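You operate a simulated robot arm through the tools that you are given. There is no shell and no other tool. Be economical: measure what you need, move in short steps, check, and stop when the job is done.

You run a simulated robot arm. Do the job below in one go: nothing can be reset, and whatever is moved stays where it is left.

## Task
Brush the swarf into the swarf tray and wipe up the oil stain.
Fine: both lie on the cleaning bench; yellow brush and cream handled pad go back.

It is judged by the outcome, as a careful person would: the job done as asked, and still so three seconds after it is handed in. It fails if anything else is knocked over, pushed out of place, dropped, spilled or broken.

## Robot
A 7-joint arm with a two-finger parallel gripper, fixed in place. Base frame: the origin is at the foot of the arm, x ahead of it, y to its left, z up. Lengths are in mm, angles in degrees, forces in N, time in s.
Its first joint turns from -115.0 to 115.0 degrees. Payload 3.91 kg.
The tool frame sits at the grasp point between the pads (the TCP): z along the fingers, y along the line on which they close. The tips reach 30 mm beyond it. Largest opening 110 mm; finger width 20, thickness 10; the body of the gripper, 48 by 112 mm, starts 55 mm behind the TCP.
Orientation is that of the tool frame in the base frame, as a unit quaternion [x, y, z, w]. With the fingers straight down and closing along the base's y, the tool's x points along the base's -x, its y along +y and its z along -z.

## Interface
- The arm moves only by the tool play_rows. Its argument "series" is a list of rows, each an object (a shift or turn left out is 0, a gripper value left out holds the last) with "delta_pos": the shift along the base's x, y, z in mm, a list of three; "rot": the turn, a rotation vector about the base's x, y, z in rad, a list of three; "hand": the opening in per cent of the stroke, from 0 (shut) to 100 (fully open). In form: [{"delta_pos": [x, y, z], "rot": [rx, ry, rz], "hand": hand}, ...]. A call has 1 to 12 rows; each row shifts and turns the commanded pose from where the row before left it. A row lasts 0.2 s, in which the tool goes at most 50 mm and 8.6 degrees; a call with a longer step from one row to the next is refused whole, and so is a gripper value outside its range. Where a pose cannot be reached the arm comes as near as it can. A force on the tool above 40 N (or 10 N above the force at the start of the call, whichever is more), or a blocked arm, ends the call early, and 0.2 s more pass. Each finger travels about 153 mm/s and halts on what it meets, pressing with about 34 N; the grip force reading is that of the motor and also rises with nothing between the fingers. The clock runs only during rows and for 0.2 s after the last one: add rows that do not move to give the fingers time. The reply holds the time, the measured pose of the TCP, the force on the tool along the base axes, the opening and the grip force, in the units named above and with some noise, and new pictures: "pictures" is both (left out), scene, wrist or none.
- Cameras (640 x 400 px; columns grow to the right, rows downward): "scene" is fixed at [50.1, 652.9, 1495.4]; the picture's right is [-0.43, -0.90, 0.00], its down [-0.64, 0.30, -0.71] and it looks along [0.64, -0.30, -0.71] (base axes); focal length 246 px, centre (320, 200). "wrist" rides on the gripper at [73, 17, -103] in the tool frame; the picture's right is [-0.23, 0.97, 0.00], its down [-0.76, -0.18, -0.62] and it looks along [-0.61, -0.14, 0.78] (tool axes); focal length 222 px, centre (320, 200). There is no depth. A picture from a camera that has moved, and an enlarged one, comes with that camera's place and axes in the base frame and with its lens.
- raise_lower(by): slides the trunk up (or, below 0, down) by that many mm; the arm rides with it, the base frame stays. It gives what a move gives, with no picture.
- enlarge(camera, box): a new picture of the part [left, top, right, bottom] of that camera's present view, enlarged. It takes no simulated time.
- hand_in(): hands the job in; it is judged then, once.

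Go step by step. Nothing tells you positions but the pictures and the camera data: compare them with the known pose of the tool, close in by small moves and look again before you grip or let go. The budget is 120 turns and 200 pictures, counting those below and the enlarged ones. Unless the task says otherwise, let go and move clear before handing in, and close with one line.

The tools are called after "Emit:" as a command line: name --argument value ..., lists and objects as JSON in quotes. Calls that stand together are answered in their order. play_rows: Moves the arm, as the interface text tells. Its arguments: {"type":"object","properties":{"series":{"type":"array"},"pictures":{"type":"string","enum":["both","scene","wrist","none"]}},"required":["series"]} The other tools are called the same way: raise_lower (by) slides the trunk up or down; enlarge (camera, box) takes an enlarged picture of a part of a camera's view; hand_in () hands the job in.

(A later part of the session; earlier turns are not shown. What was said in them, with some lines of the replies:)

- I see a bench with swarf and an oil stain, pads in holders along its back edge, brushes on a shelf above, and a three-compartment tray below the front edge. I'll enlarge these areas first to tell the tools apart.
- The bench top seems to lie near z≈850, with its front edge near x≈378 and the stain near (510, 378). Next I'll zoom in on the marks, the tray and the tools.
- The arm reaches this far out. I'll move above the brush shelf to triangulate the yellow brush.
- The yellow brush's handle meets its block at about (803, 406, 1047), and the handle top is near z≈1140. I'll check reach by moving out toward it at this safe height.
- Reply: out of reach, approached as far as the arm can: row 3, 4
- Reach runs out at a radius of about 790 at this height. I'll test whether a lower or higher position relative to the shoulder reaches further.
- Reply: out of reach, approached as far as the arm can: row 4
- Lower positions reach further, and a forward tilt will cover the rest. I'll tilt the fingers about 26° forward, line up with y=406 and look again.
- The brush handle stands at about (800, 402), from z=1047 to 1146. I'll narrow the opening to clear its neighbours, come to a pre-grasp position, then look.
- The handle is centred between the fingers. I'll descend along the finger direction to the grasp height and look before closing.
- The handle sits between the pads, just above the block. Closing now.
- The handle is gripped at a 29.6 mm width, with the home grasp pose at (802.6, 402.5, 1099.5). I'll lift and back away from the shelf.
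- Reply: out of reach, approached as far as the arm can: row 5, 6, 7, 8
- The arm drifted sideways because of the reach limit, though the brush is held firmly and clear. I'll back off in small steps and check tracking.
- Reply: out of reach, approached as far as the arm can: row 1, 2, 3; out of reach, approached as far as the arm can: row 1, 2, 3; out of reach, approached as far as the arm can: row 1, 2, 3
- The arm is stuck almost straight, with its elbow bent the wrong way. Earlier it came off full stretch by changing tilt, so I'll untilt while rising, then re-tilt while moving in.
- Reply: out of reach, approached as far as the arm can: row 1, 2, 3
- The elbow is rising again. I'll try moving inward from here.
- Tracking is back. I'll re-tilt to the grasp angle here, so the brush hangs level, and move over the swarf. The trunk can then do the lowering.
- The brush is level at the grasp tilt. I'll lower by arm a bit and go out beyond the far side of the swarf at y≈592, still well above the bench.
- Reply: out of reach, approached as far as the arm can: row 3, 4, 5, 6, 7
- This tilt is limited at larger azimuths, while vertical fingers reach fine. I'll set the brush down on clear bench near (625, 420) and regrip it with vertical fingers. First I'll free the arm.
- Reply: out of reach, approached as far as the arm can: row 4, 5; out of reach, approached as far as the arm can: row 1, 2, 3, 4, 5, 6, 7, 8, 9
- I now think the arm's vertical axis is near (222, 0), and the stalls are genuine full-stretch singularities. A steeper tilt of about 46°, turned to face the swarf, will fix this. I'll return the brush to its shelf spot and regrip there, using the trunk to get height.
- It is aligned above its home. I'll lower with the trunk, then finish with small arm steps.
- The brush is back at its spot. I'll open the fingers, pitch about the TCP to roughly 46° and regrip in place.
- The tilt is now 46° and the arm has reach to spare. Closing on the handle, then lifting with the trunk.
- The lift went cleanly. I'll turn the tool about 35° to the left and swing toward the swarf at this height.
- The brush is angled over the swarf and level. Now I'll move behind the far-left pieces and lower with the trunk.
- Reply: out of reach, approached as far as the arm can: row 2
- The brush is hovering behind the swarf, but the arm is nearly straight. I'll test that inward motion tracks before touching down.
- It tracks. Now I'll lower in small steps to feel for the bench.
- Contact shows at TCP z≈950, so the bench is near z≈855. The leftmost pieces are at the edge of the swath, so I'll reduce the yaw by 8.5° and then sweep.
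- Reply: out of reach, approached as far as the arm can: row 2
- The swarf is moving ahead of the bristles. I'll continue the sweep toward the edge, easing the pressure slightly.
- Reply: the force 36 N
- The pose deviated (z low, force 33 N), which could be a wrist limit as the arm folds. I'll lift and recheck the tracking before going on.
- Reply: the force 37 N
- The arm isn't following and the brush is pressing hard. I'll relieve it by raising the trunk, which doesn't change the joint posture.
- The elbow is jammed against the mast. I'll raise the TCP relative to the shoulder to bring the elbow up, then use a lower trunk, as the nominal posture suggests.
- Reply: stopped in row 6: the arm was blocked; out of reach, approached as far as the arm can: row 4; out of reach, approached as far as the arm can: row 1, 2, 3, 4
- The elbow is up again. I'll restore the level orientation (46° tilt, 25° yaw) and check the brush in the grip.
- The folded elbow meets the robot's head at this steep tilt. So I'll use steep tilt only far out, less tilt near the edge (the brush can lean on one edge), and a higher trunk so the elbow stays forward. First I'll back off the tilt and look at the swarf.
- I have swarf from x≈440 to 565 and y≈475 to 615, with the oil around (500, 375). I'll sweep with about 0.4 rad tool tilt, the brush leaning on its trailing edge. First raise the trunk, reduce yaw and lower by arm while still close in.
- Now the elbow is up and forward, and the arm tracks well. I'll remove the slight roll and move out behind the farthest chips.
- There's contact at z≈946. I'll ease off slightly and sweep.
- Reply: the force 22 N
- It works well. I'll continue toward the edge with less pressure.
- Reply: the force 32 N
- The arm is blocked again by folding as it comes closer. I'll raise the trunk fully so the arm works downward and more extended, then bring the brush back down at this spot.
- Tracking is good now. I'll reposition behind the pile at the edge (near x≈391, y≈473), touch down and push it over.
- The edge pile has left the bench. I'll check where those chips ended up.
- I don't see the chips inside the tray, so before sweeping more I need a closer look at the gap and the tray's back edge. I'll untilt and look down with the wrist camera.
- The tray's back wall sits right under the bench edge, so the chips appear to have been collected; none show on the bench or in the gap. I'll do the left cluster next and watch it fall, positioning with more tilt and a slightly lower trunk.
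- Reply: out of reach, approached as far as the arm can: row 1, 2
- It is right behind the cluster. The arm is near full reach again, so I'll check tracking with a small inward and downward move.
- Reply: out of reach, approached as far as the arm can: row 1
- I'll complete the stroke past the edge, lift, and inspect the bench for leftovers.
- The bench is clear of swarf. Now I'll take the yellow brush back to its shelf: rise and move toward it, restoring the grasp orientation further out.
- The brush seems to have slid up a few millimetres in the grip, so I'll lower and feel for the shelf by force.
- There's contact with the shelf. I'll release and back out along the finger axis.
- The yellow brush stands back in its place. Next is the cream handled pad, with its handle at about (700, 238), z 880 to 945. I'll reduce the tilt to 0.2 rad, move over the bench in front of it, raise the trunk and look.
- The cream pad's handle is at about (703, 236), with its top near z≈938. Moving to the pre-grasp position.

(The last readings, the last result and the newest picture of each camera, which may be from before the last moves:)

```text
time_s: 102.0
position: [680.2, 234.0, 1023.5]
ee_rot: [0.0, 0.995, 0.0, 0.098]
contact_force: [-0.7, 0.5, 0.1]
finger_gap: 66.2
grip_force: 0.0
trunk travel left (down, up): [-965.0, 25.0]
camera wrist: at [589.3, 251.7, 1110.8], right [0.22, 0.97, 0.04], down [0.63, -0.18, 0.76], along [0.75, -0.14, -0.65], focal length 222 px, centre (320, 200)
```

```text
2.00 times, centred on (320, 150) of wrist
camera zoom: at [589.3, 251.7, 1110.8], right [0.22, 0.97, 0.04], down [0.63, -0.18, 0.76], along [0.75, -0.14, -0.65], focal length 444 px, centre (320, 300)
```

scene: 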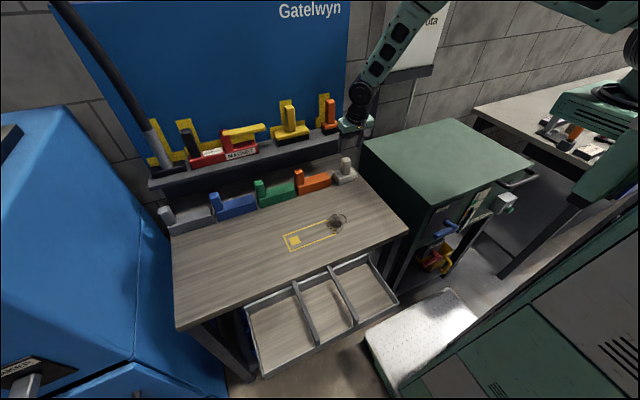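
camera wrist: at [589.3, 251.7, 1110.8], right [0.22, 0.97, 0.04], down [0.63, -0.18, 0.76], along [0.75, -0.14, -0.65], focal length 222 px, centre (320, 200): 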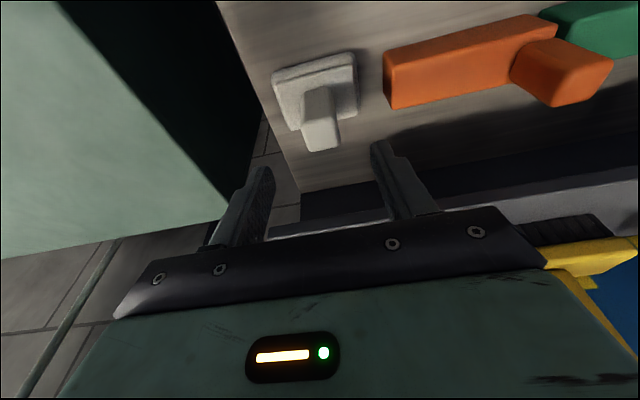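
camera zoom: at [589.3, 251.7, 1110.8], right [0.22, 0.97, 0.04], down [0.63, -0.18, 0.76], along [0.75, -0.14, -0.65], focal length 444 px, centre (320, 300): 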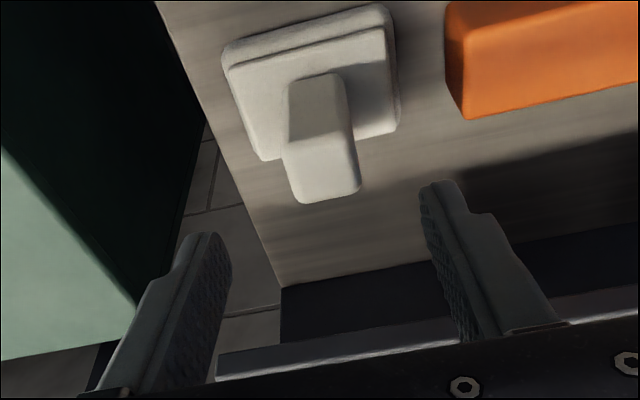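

Emit:
play_rows --series '[{"delta_pos": [7, 0, -30]}, {"delta_pos": [6, 1, -28]}, {}]' --pictures "both"

Emit:
enlarge --camera "scene" --box '[310, 120, 380, 190]'

```text
time_s: 102.8
position: [693.4, 236.2, 964.5]
ee_rot: [-0.002, 0.995, 0.0, 0.098]
contact_force: [0.4, -0.3, -0.4]
finger_gap: 66.2
grip_force: 0.1
trunk travel left (down, up): [-965.0, 25.0]
camera wrist: at [601.2, 253.1, 1052.1], right [0.22, 0.97, 0.04], down [0.62, -0.18, 0.76], along [0.75, -0.14, -0.65], focal length 222 px, centre (320, 200)
```

scene: 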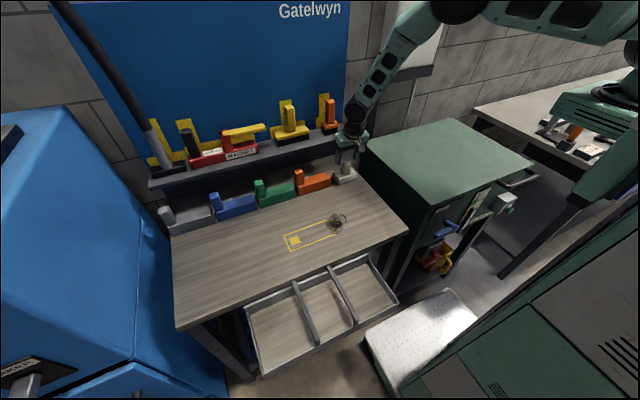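
wrist: 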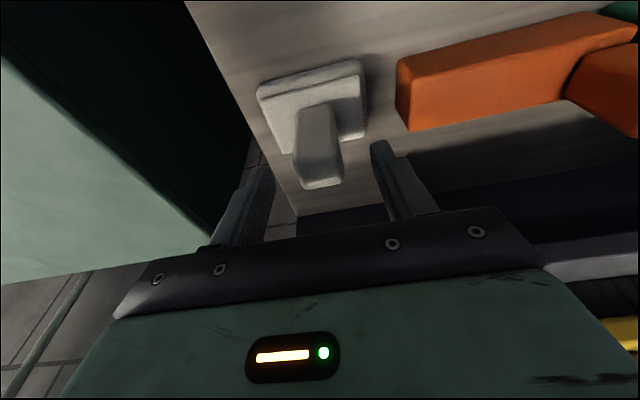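

```text
5.71 times, centred on (345, 155) of scene
camera zoom: at [50.1, 652.9, 1495.4], right [-0.43, -0.9, 0.0], down [-0.64, 0.3, -0.71], along [0.64, -0.3, -0.71], focal length 1406 px, centre (177, 457)
```

zoom: 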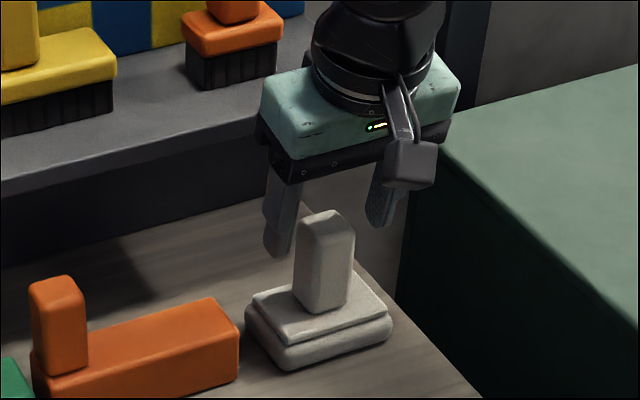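

Emit:
play_rows --series '[{"delta_pos": [4, 0, -20]}, {"delta_pos": [4, 0, -18]}, {"delta_pos": [1, 0, -5]}, {}]' --pictures "both"

Emit:
enlarge --camera "scene" --box '[310, 130, 380, 200]'

```text
time_s: 103.8
position: [703.0, 234.7, 922.0]
ee_rot: [0.0, 0.995, 0.0, 0.098]
contact_force: [-0.1, 0.3, 0.3]
finger_gap: 66.0
grip_force: 0.0
trunk travel left (down, up): [-965.0, 25.0]
camera wrist: at [611.1, 252.3, 1009.0], right [0.22, 0.97, 0.04], down [0.62, -0.18, 0.76], along [0.75, -0.14, -0.65], focal length 222 px, centre (320, 200)
```

scene: 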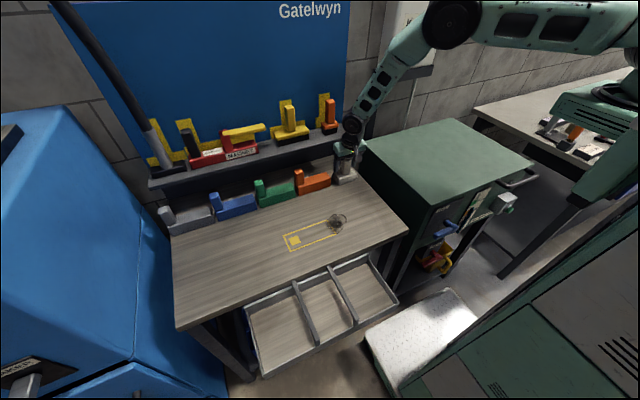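
wrist: 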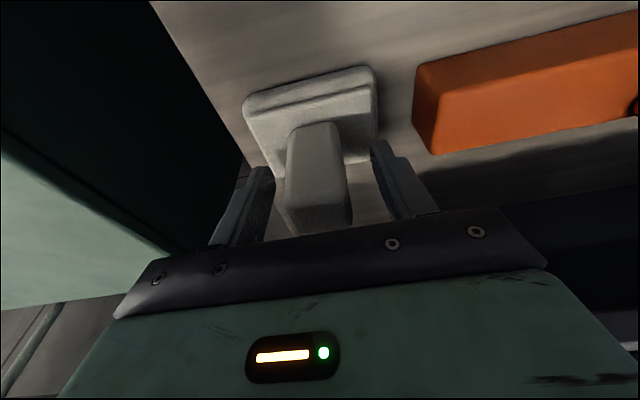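

```text
5.71 times, centred on (345, 165) of scene
camera zoom: at [50.1, 652.9, 1495.4], right [-0.43, -0.9, 0.0], down [-0.64, 0.3, -0.71], along [0.64, -0.3, -0.71], focal length 1406 px, centre (177, 400)
```

zoom: 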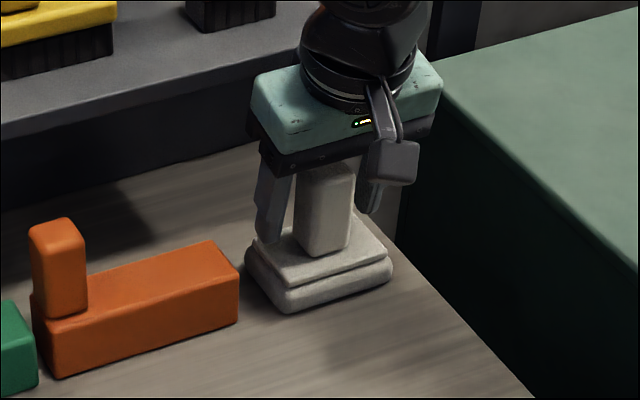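

The handle is between the fingers. Closing.

Emit:
play_rows --series '[{"hand": 40}, {"hand": 20}, {"hand": 0}, {}, {}]' --pictures "none"

Emit:
play_rows --series '[{"delta_pos": [-2, 0, 10]}, {"delta_pos": [-4, 0, 15]}, {"delta_pos": [-10, 0, 15]}, {"delta_pos": [-25, 5, 10]}, {"delta_pos": [-35, 10, 0]}, {"delta_pos": [-35, 20, 0]}, {"delta_pos": [-35, 25, 0]}, {"delta_pos": [-30, 30, 0]}, {"delta_pos": [-20, 30, 0]}, {}]' --pictures "both"

Emit:
enlarge --camera "scene" --box '[280, 150, 400, 250]'

```text
time_s: 105.0
position: [702.6, 235.2, 921.5]
ee_rot: [0.001, 0.995, -0.001, 0.098]
contact_force: [-0.3, -0.5, 0.7]
finger_gap: 31.5
grip_force: 33.9
trunk travel left (down, up): [-965.0, 25.0]
```

```text
time_s: 107.2
position: [508.7, 355.8, 967.9]
ee_rot: [0.0, 0.995, 0.0, 0.099]
contact_force: [-0.5, 0.8, -0.8]
finger_gap: 31.7
grip_force: 34.5
trunk travel left (down, up): [-965.0, 25.0]
camera wrist: at [417.5, 373.4, 1056.5], right [0.22, 0.97, 0.04], down [0.63, -0.18, 0.76], along [0.75, -0.14, -0.65], focal length 222 px, centre (320, 200)
```

scene: 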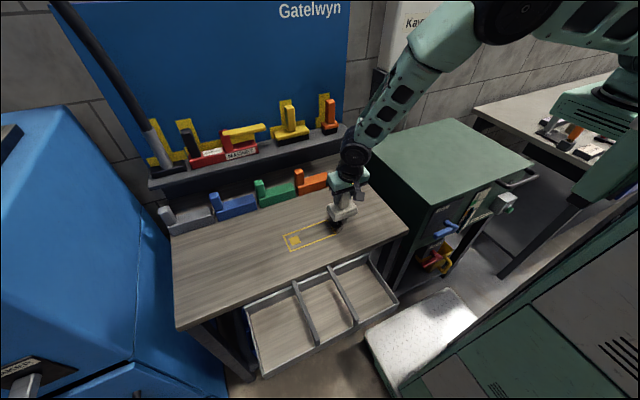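
wrist: 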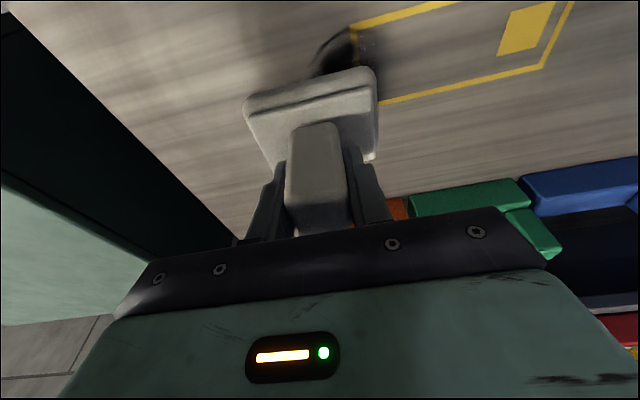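

```text
4.00 times, centred on (340, 200) of scene
camera zoom: at [50.1, 652.9, 1495.4], right [-0.43, -0.9, 0.0], down [-0.64, 0.3, -0.71], along [0.64, -0.3, -0.71], focal length 984 px, centre (240, 200)
```

zoom: 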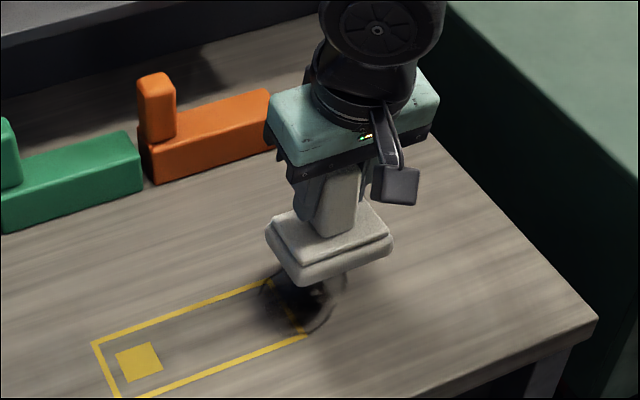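

The pad is held. I'll lower it onto the stain centre near (500, 373).

Emit:
play_rows --series '[{"delta_pos": [-6, 15, -15]}, {"delta_pos": [0, 0, -18]}, {"delta_pos": [0, 0, -8]}, {"delta_pos": [0, 0, -4]}, {"delta_pos": [0, 0, -2]}, {"delta_pos": [0, 0, -2]}, {}]' --pictures "none"

```text
time_s: 108.8
position: [501.1, 369.3, 923.1]
ee_rot: [0.0, 0.995, 0.0, 0.099]
contact_force: [0.7, -0.1, -0.1]
finger_gap: 31.5
grip_force: 34.2
trunk travel left (down, up): [-965.0, 25.0]
```

Emit:
play_rows --series '[{"delta_pos": [0, 0, -1.5]}, {"delta_pos": [0, 0, -1.5]}, {}]' --pictures "none"

```text
time_s: 109.6
position: [502.3, 370.6, 921.4]
ee_rot: [-0.001, 0.995, 0.001, 0.1]
contact_force: [-4.9, -3.2, 26.0]
finger_gap: 31.7
grip_force: 34.2
trunk travel left (down, up): [-965.0, 25.0]
```

Firm contact at 26 N. I'll ease off and wipe back and forth across the whole stain.

Emit:
play_rows --series '[{"delta_pos": [0, 0, 1.2]}, {"delta_pos": [10, 10, 0]}, {"delta_pos": [12, 12, 0]}, {"delta_pos": [0, -18, 0]}, {"delta_pos": [0, -18, 0]}, {"delta_pos": [0, -18, 0]}, {"delta_pos": [0, -15, 0]}, {"delta_pos": [-20, 0, 0]}, {"delta_pos": [0, 18, 0]}, {"delta_pos": [0, 18, 0]}, {"delta_pos": [0, 18, 0]}, {"delta_pos": [0, 15, 0]}]' --pictures "both"

Emit:
enlarge --camera "scene" --box '[280, 180, 400, 280]'

```text
time_s: 111.6
position: [506.5, 328.2, 920.8]
ee_rot: [0.001, 0.995, -0.002, 0.097]
contact_force: [-5.4, -6.6, 20.8]
finger_gap: 31.9
grip_force: 34.2
trunk travel left (down, up): [-965.0, 25.0]
stopped in row 9: the force on the tool passed its limit (the readings are from after the stop); the commanded pose is now the measured one
camera wrist: at [414.6, 346.2, 1008.7], right [0.23, 0.97, 0.04], down [0.62, -0.18, 0.76], along [0.75, -0.15, -0.65], focal length 222 px, centre (320, 200)
```

scene: 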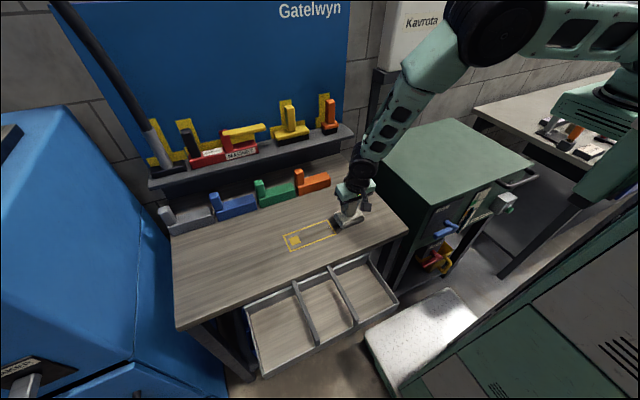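
wrist: 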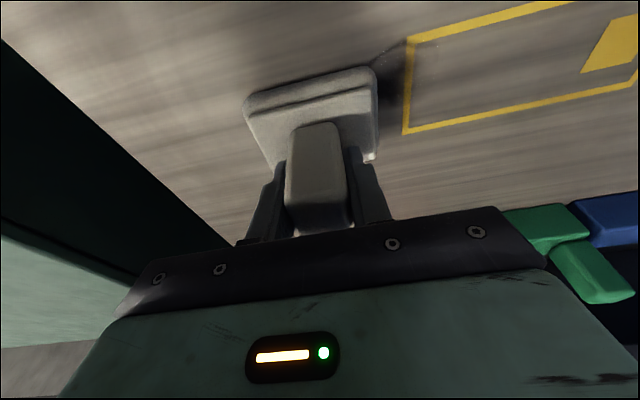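

```text
4.00 times, centred on (340, 230) of scene
camera zoom: at [50.1, 652.9, 1495.4], right [-0.43, -0.9, 0.0], down [-0.64, 0.3, -0.71], along [0.64, -0.3, -0.71], focal length 984 px, centre (240, 80)
```

zoom: 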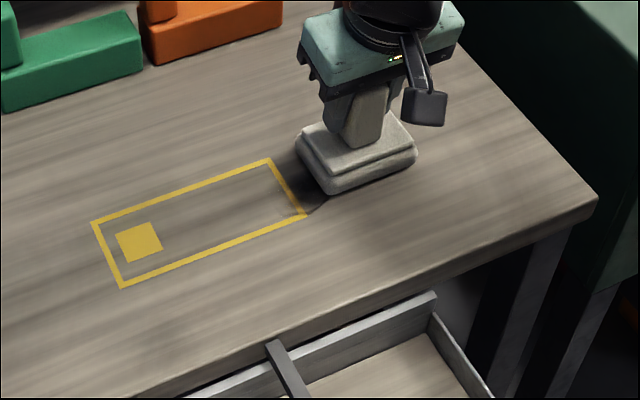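

The wipe is working; a remnant is left near (469, 389). I'll reduce pressure and continue over the front part.

Emit:
play_rows --series '[{"delta_pos": [0, 0, 1]}, {"delta_pos": [-12, 6, 0]}, {"delta_pos": [-14, 10, 0]}, {"delta_pos": [0, 15, 0]}, {"delta_pos": [0, 15, 0]}, {"delta_pos": [0, 15, 0]}, {"delta_pos": [0, 12, 0]}, {}]' --pictures "none"

Emit:
play_rows --series '[{"delta_pos": [-10, -5, 0]}, {"delta_pos": [0, -15, 0]}, {"delta_pos": [0, -15, 0]}, {"delta_pos": [0, -15, 0]}, {"delta_pos": [15, -10, 0]}, {"delta_pos": [15, 10, 0]}, {"delta_pos": [10, 15, 0]}, {"delta_pos": [0, 15, 0]}, {"delta_pos": [0, 15, 0]}, {}]' --pictures "scene"

Emit:
enlarge --camera "scene" --box '[280, 180, 400, 280]'

```text
time_s: 113.4
position: [479.6, 401.4, 922.7]
ee_rot: [0.001, 0.995, -0.003, 0.099]
contact_force: [0.5, -6.4, 17.4]
finger_gap: 31.7
grip_force: 34.4
trunk travel left (down, up): [-965.0, 25.0]
```

```text
time_s: 115.6
position: [512.1, 395.3, 922.1]
ee_rot: [0.001, 0.995, -0.004, 0.1]
contact_force: [2.8, -10.8, 25.4]
finger_gap: 31.7
grip_force: 33.9
trunk travel left (down, up): [-965.0, 25.0]
```

scene: 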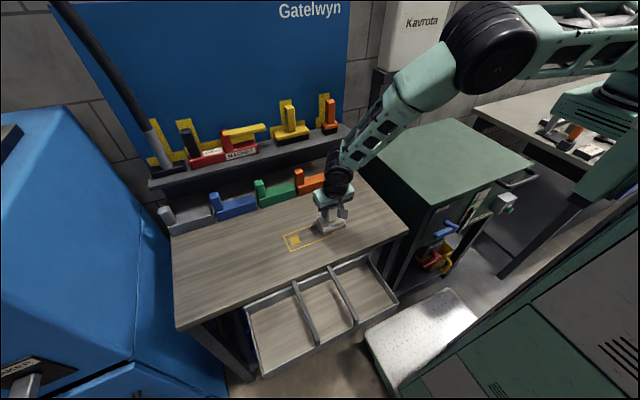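

```text
4.00 times, centred on (340, 230) of scene
camera zoom: at [50.1, 652.9, 1495.4], right [-0.43, -0.9, 0.0], down [-0.64, 0.3, -0.71], along [0.64, -0.3, -0.71], focal length 984 px, centre (240, 80)
```

zoom: 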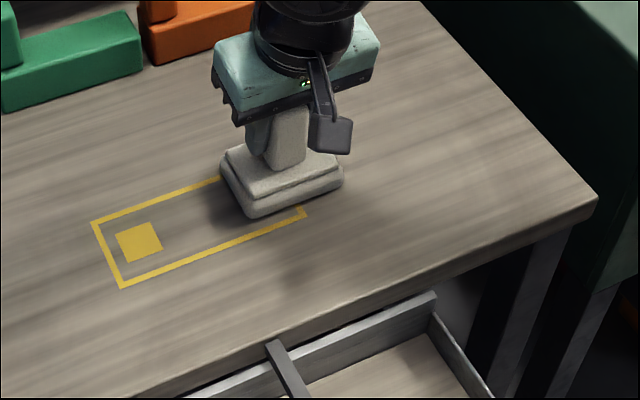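

The stain looks gone. One more pass along the far side, then I'll lift and inspect.

Emit:
play_rows --series '[{"delta_pos": [8, -5, 0.3]}, {"delta_pos": [6, -15, 0]}, {"delta_pos": [0, -15, 0]}, {"delta_pos": [0, -15, 0]}, {"delta_pos": [-12, -5, 0]}, {"delta_pos": [-12, 12, 0]}, {"delta_pos": [0, 15, 0]}, {"delta_pos": [0, 0, 10]}, {"delta_pos": [20, -40, 20]}, {"delta_pos": [30, -40, 20]}, {"delta_pos": [35, -30, 5]}, {}]' --pictures "both"

Emit:
enlarge --camera "scene" --box '[280, 180, 400, 280]'

```text
refused: row 10 steps farther than a row can; nothing moved
```

```text
4.00 times, centred on (340, 230) of scene
camera zoom: at [50.1, 652.9, 1495.4], right [-0.43, -0.9, 0.0], down [-0.64, 0.3, -0.71], along [0.64, -0.3, -0.71], focal length 984 px, centre (240, 80)
```

zoom: 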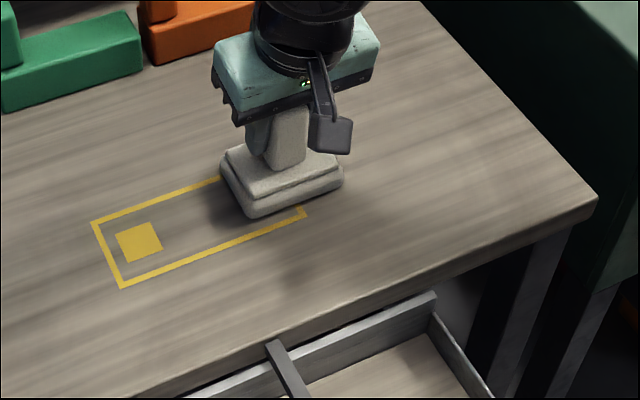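

That call was refused because one step was too long. I'll repeat it with shorter steps.

Emit:
play_rows --series '[{"delta_pos": [8, -5, 0.3]}, {"delta_pos": [6, -15, 0]}, {"delta_pos": [0, -15, 0]}, {"delta_pos": [0, -15, 0]}, {"delta_pos": [-12, -5, 0]}, {"delta_pos": [-12, 12, 0]}, {"delta_pos": [0, 15, 0]}, {"delta_pos": [0, 0, 10]}, {"delta_pos": [15, -25, 20]}, {"delta_pos": [30, -30, 15]}, {"delta_pos": [35, -25, 5]}, {}]' --pictures "both"

Emit:
enlarge --camera "scene" --box '[240, 180, 400, 280]'

```text
time_s: 118.2
position: [579.3, 287.5, 972.2]
ee_rot: [0.0, 0.995, -0.004, 0.099]
contact_force: [1.0, -0.1, -1.2]
finger_gap: 31.7
grip_force: 34.1
trunk travel left (down, up): [-965.0, 25.0]
camera wrist: at [488.8, 306.1, 1058.6], right [0.23, 0.97, 0.04], down [0.62, -0.17, 0.76], along [0.75, -0.15, -0.65], focal length 222 px, centre (320, 200)
```

scene: 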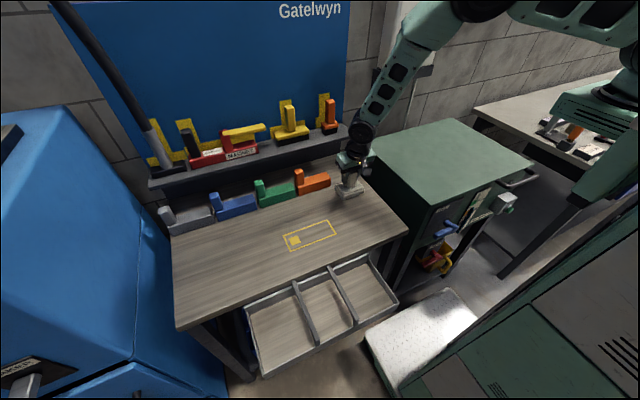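
wrist: 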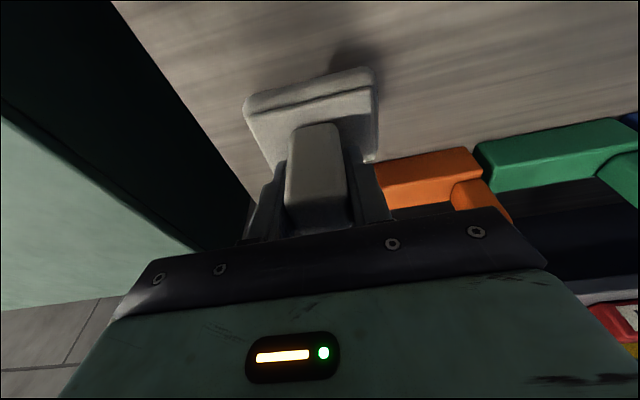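

```text
4.00 times, centred on (320, 230) of scene
camera zoom: at [50.1, 652.9, 1495.4], right [-0.43, -0.9, 0.0], down [-0.64, 0.3, -0.71], along [0.64, -0.3, -0.71], focal length 984 px, centre (320, 80)
```

zoom: 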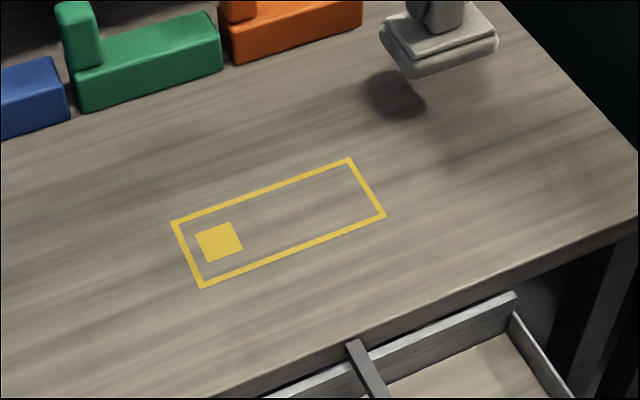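

The oil is wiped up completely. Returning the pad to its place at (703, 235).

Emit:
play_rows --series '[{"delta_pos": [30, -20, 0]}, {"delta_pos": [30, -18, 0]}, {"delta_pos": [30, -14, 0]}, {"delta_pos": [24, -0.5, 0]}, {"delta_pos": [4, 0, -15]}, {"delta_pos": [3, 0, -15]}, {"delta_pos": [2, 0, -12]}, {}]' --pictures "scene"

Emit:
enlarge --camera "scene" --box '[310, 130, 380, 200]'

```text
time_s: 120.0
position: [703.0, 235.5, 929.4]
ee_rot: [0.001, 0.995, -0.004, 0.098]
contact_force: [-0.4, -0.7, -0.9]
finger_gap: 31.6
grip_force: 34.2
trunk travel left (down, up): [-965.0, 25.0]
```

scene: 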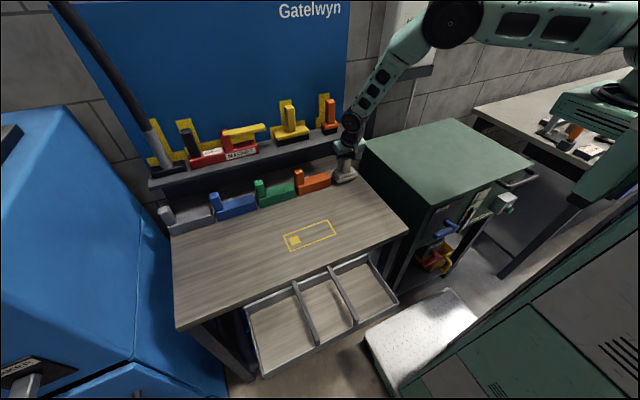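

```text
5.71 times, centred on (345, 165) of scene
camera zoom: at [50.1, 652.9, 1495.4], right [-0.43, -0.9, 0.0], down [-0.64, 0.3, -0.71], along [0.64, -0.3, -0.71], focal length 1406 px, centre (177, 400)
```

zoom: 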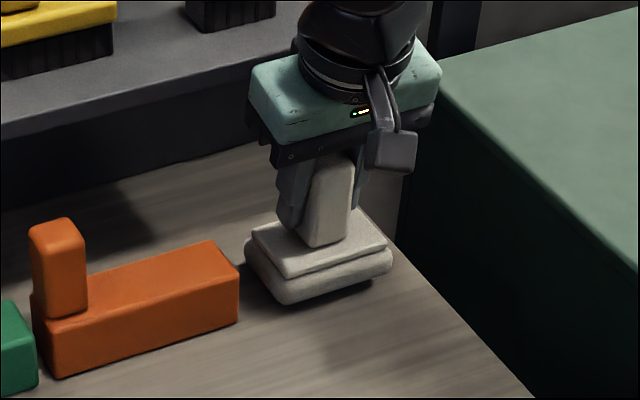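

Emit:
play_rows --series '[{"delta_pos": [0, 0, -3]}, {"delta_pos": [0, 0, -2]}, {"delta_pos": [0, 0, -1.5]}, {}]' --pictures "none"

```text
time_s: 121.0
position: [703.8, 236.4, 923.2]
ee_rot: [0.001, 0.995, -0.004, 0.099]
contact_force: [-0.1, 0.1, -0.4]
finger_gap: 31.6
grip_force: 34.2
trunk travel left (down, up): [-965.0, 25.0]
```

Emit:
play_rows --series '[{"delta_pos": [0, 0, -1]}, {"delta_pos": [0, 0, -0.7]}, {}]' --pictures "none"

```text
time_s: 121.8
position: [704.4, 235.9, 920.6]
ee_rot: [0.001, 0.995, -0.004, 0.098]
contact_force: [-2.1, -2.3, 9.2]
finger_gap: 31.7
grip_force: 33.6
trunk travel left (down, up): [-965.0, 25.0]
```

The pad is resting on the bench. I'll release and retract along the finger axis.

Emit:
play_rows --series '[{"delta_pos": [0, 0, 0.5], "hand": 35}, {"hand": 50}, {"hand": 65}, {}, {"delta_pos": [-3, 0, 14]}, {"delta_pos": [-6, 0, 30]}, {"delta_pos": [-8, 0, 40]}, {"delta_pos": [-30, 0, 35]}, {"delta_pos": [-40, 10, 20]}, {"delta_pos": [-40, 20, 10]}, {"delta_pos": [-40, 20, 10]}, {}]' --pictures "both"

Emit:
enlarge --camera "scene" --box '[140, 80, 400, 240]'

Emit:
enlarge --camera "scene" --box '[160, 200, 420, 390]'

```text
time_s: 124.4
position: [536.8, 286.8, 1081.1]
ee_rot: [0.001, 0.995, -0.003, 0.099]
contact_force: [0.5, -0.2, 0.5]
finger_gap: 71.4
grip_force: 0.0
trunk travel left (down, up): [-965.0, 25.0]
camera wrist: at [445.4, 305.5, 1168.1], right [0.23, 0.97, 0.04], down [0.62, -0.17, 0.76], along [0.75, -0.15, -0.65], focal length 222 px, centre (320, 200)
```

scene: 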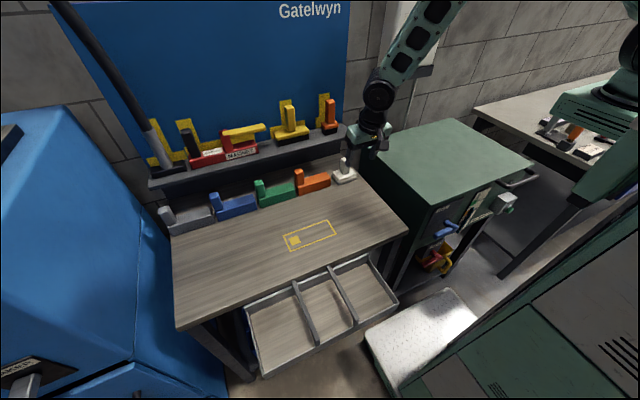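
wrist: 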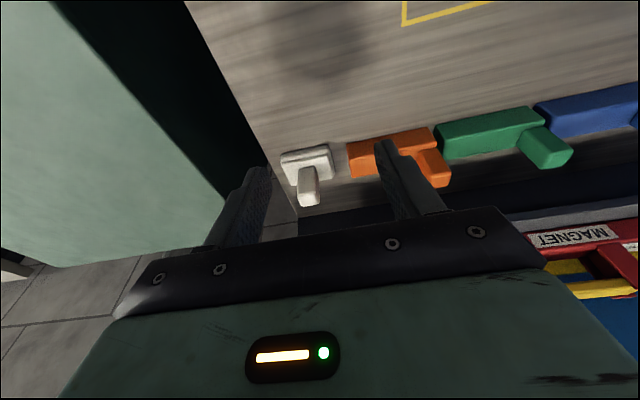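

```text
2.46 times, centred on (270, 160) of scene
camera zoom: at [50.1, 652.9, 1495.4], right [-0.43, -0.9, 0.0], down [-0.64, 0.3, -0.71], along [0.64, -0.3, -0.71], focal length 606 px, centre (443, 298)
```

zoom: 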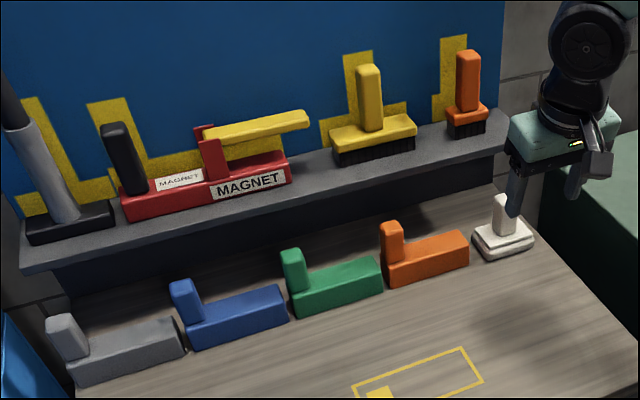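

```text
2.11 times, centred on (290, 295) of scene
camera zoom: at [50.1, 652.9, 1495.4], right [-0.43, -0.9, 0.0], down [-0.64, 0.3, -0.71], along [0.64, -0.3, -0.71], focal length 518 px, centre (383, 0)
```

zoom: 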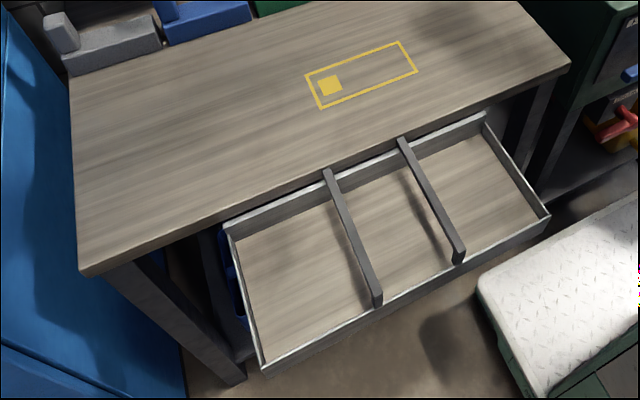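

The bench is clean, the yellow brush and cream pad are back where they were, nothing else looks moved, and the arm is clear. Handing in.

Emit:
hand_in

```text
The job is handed in.
```

I brushed all the swarf off the bench's front edge above the tray and wiped up the oil stain. The yellow brush and cream pad are back in their places, but I couldn't see the chips in the tray afterwards, so their landing there isn't confirmed.
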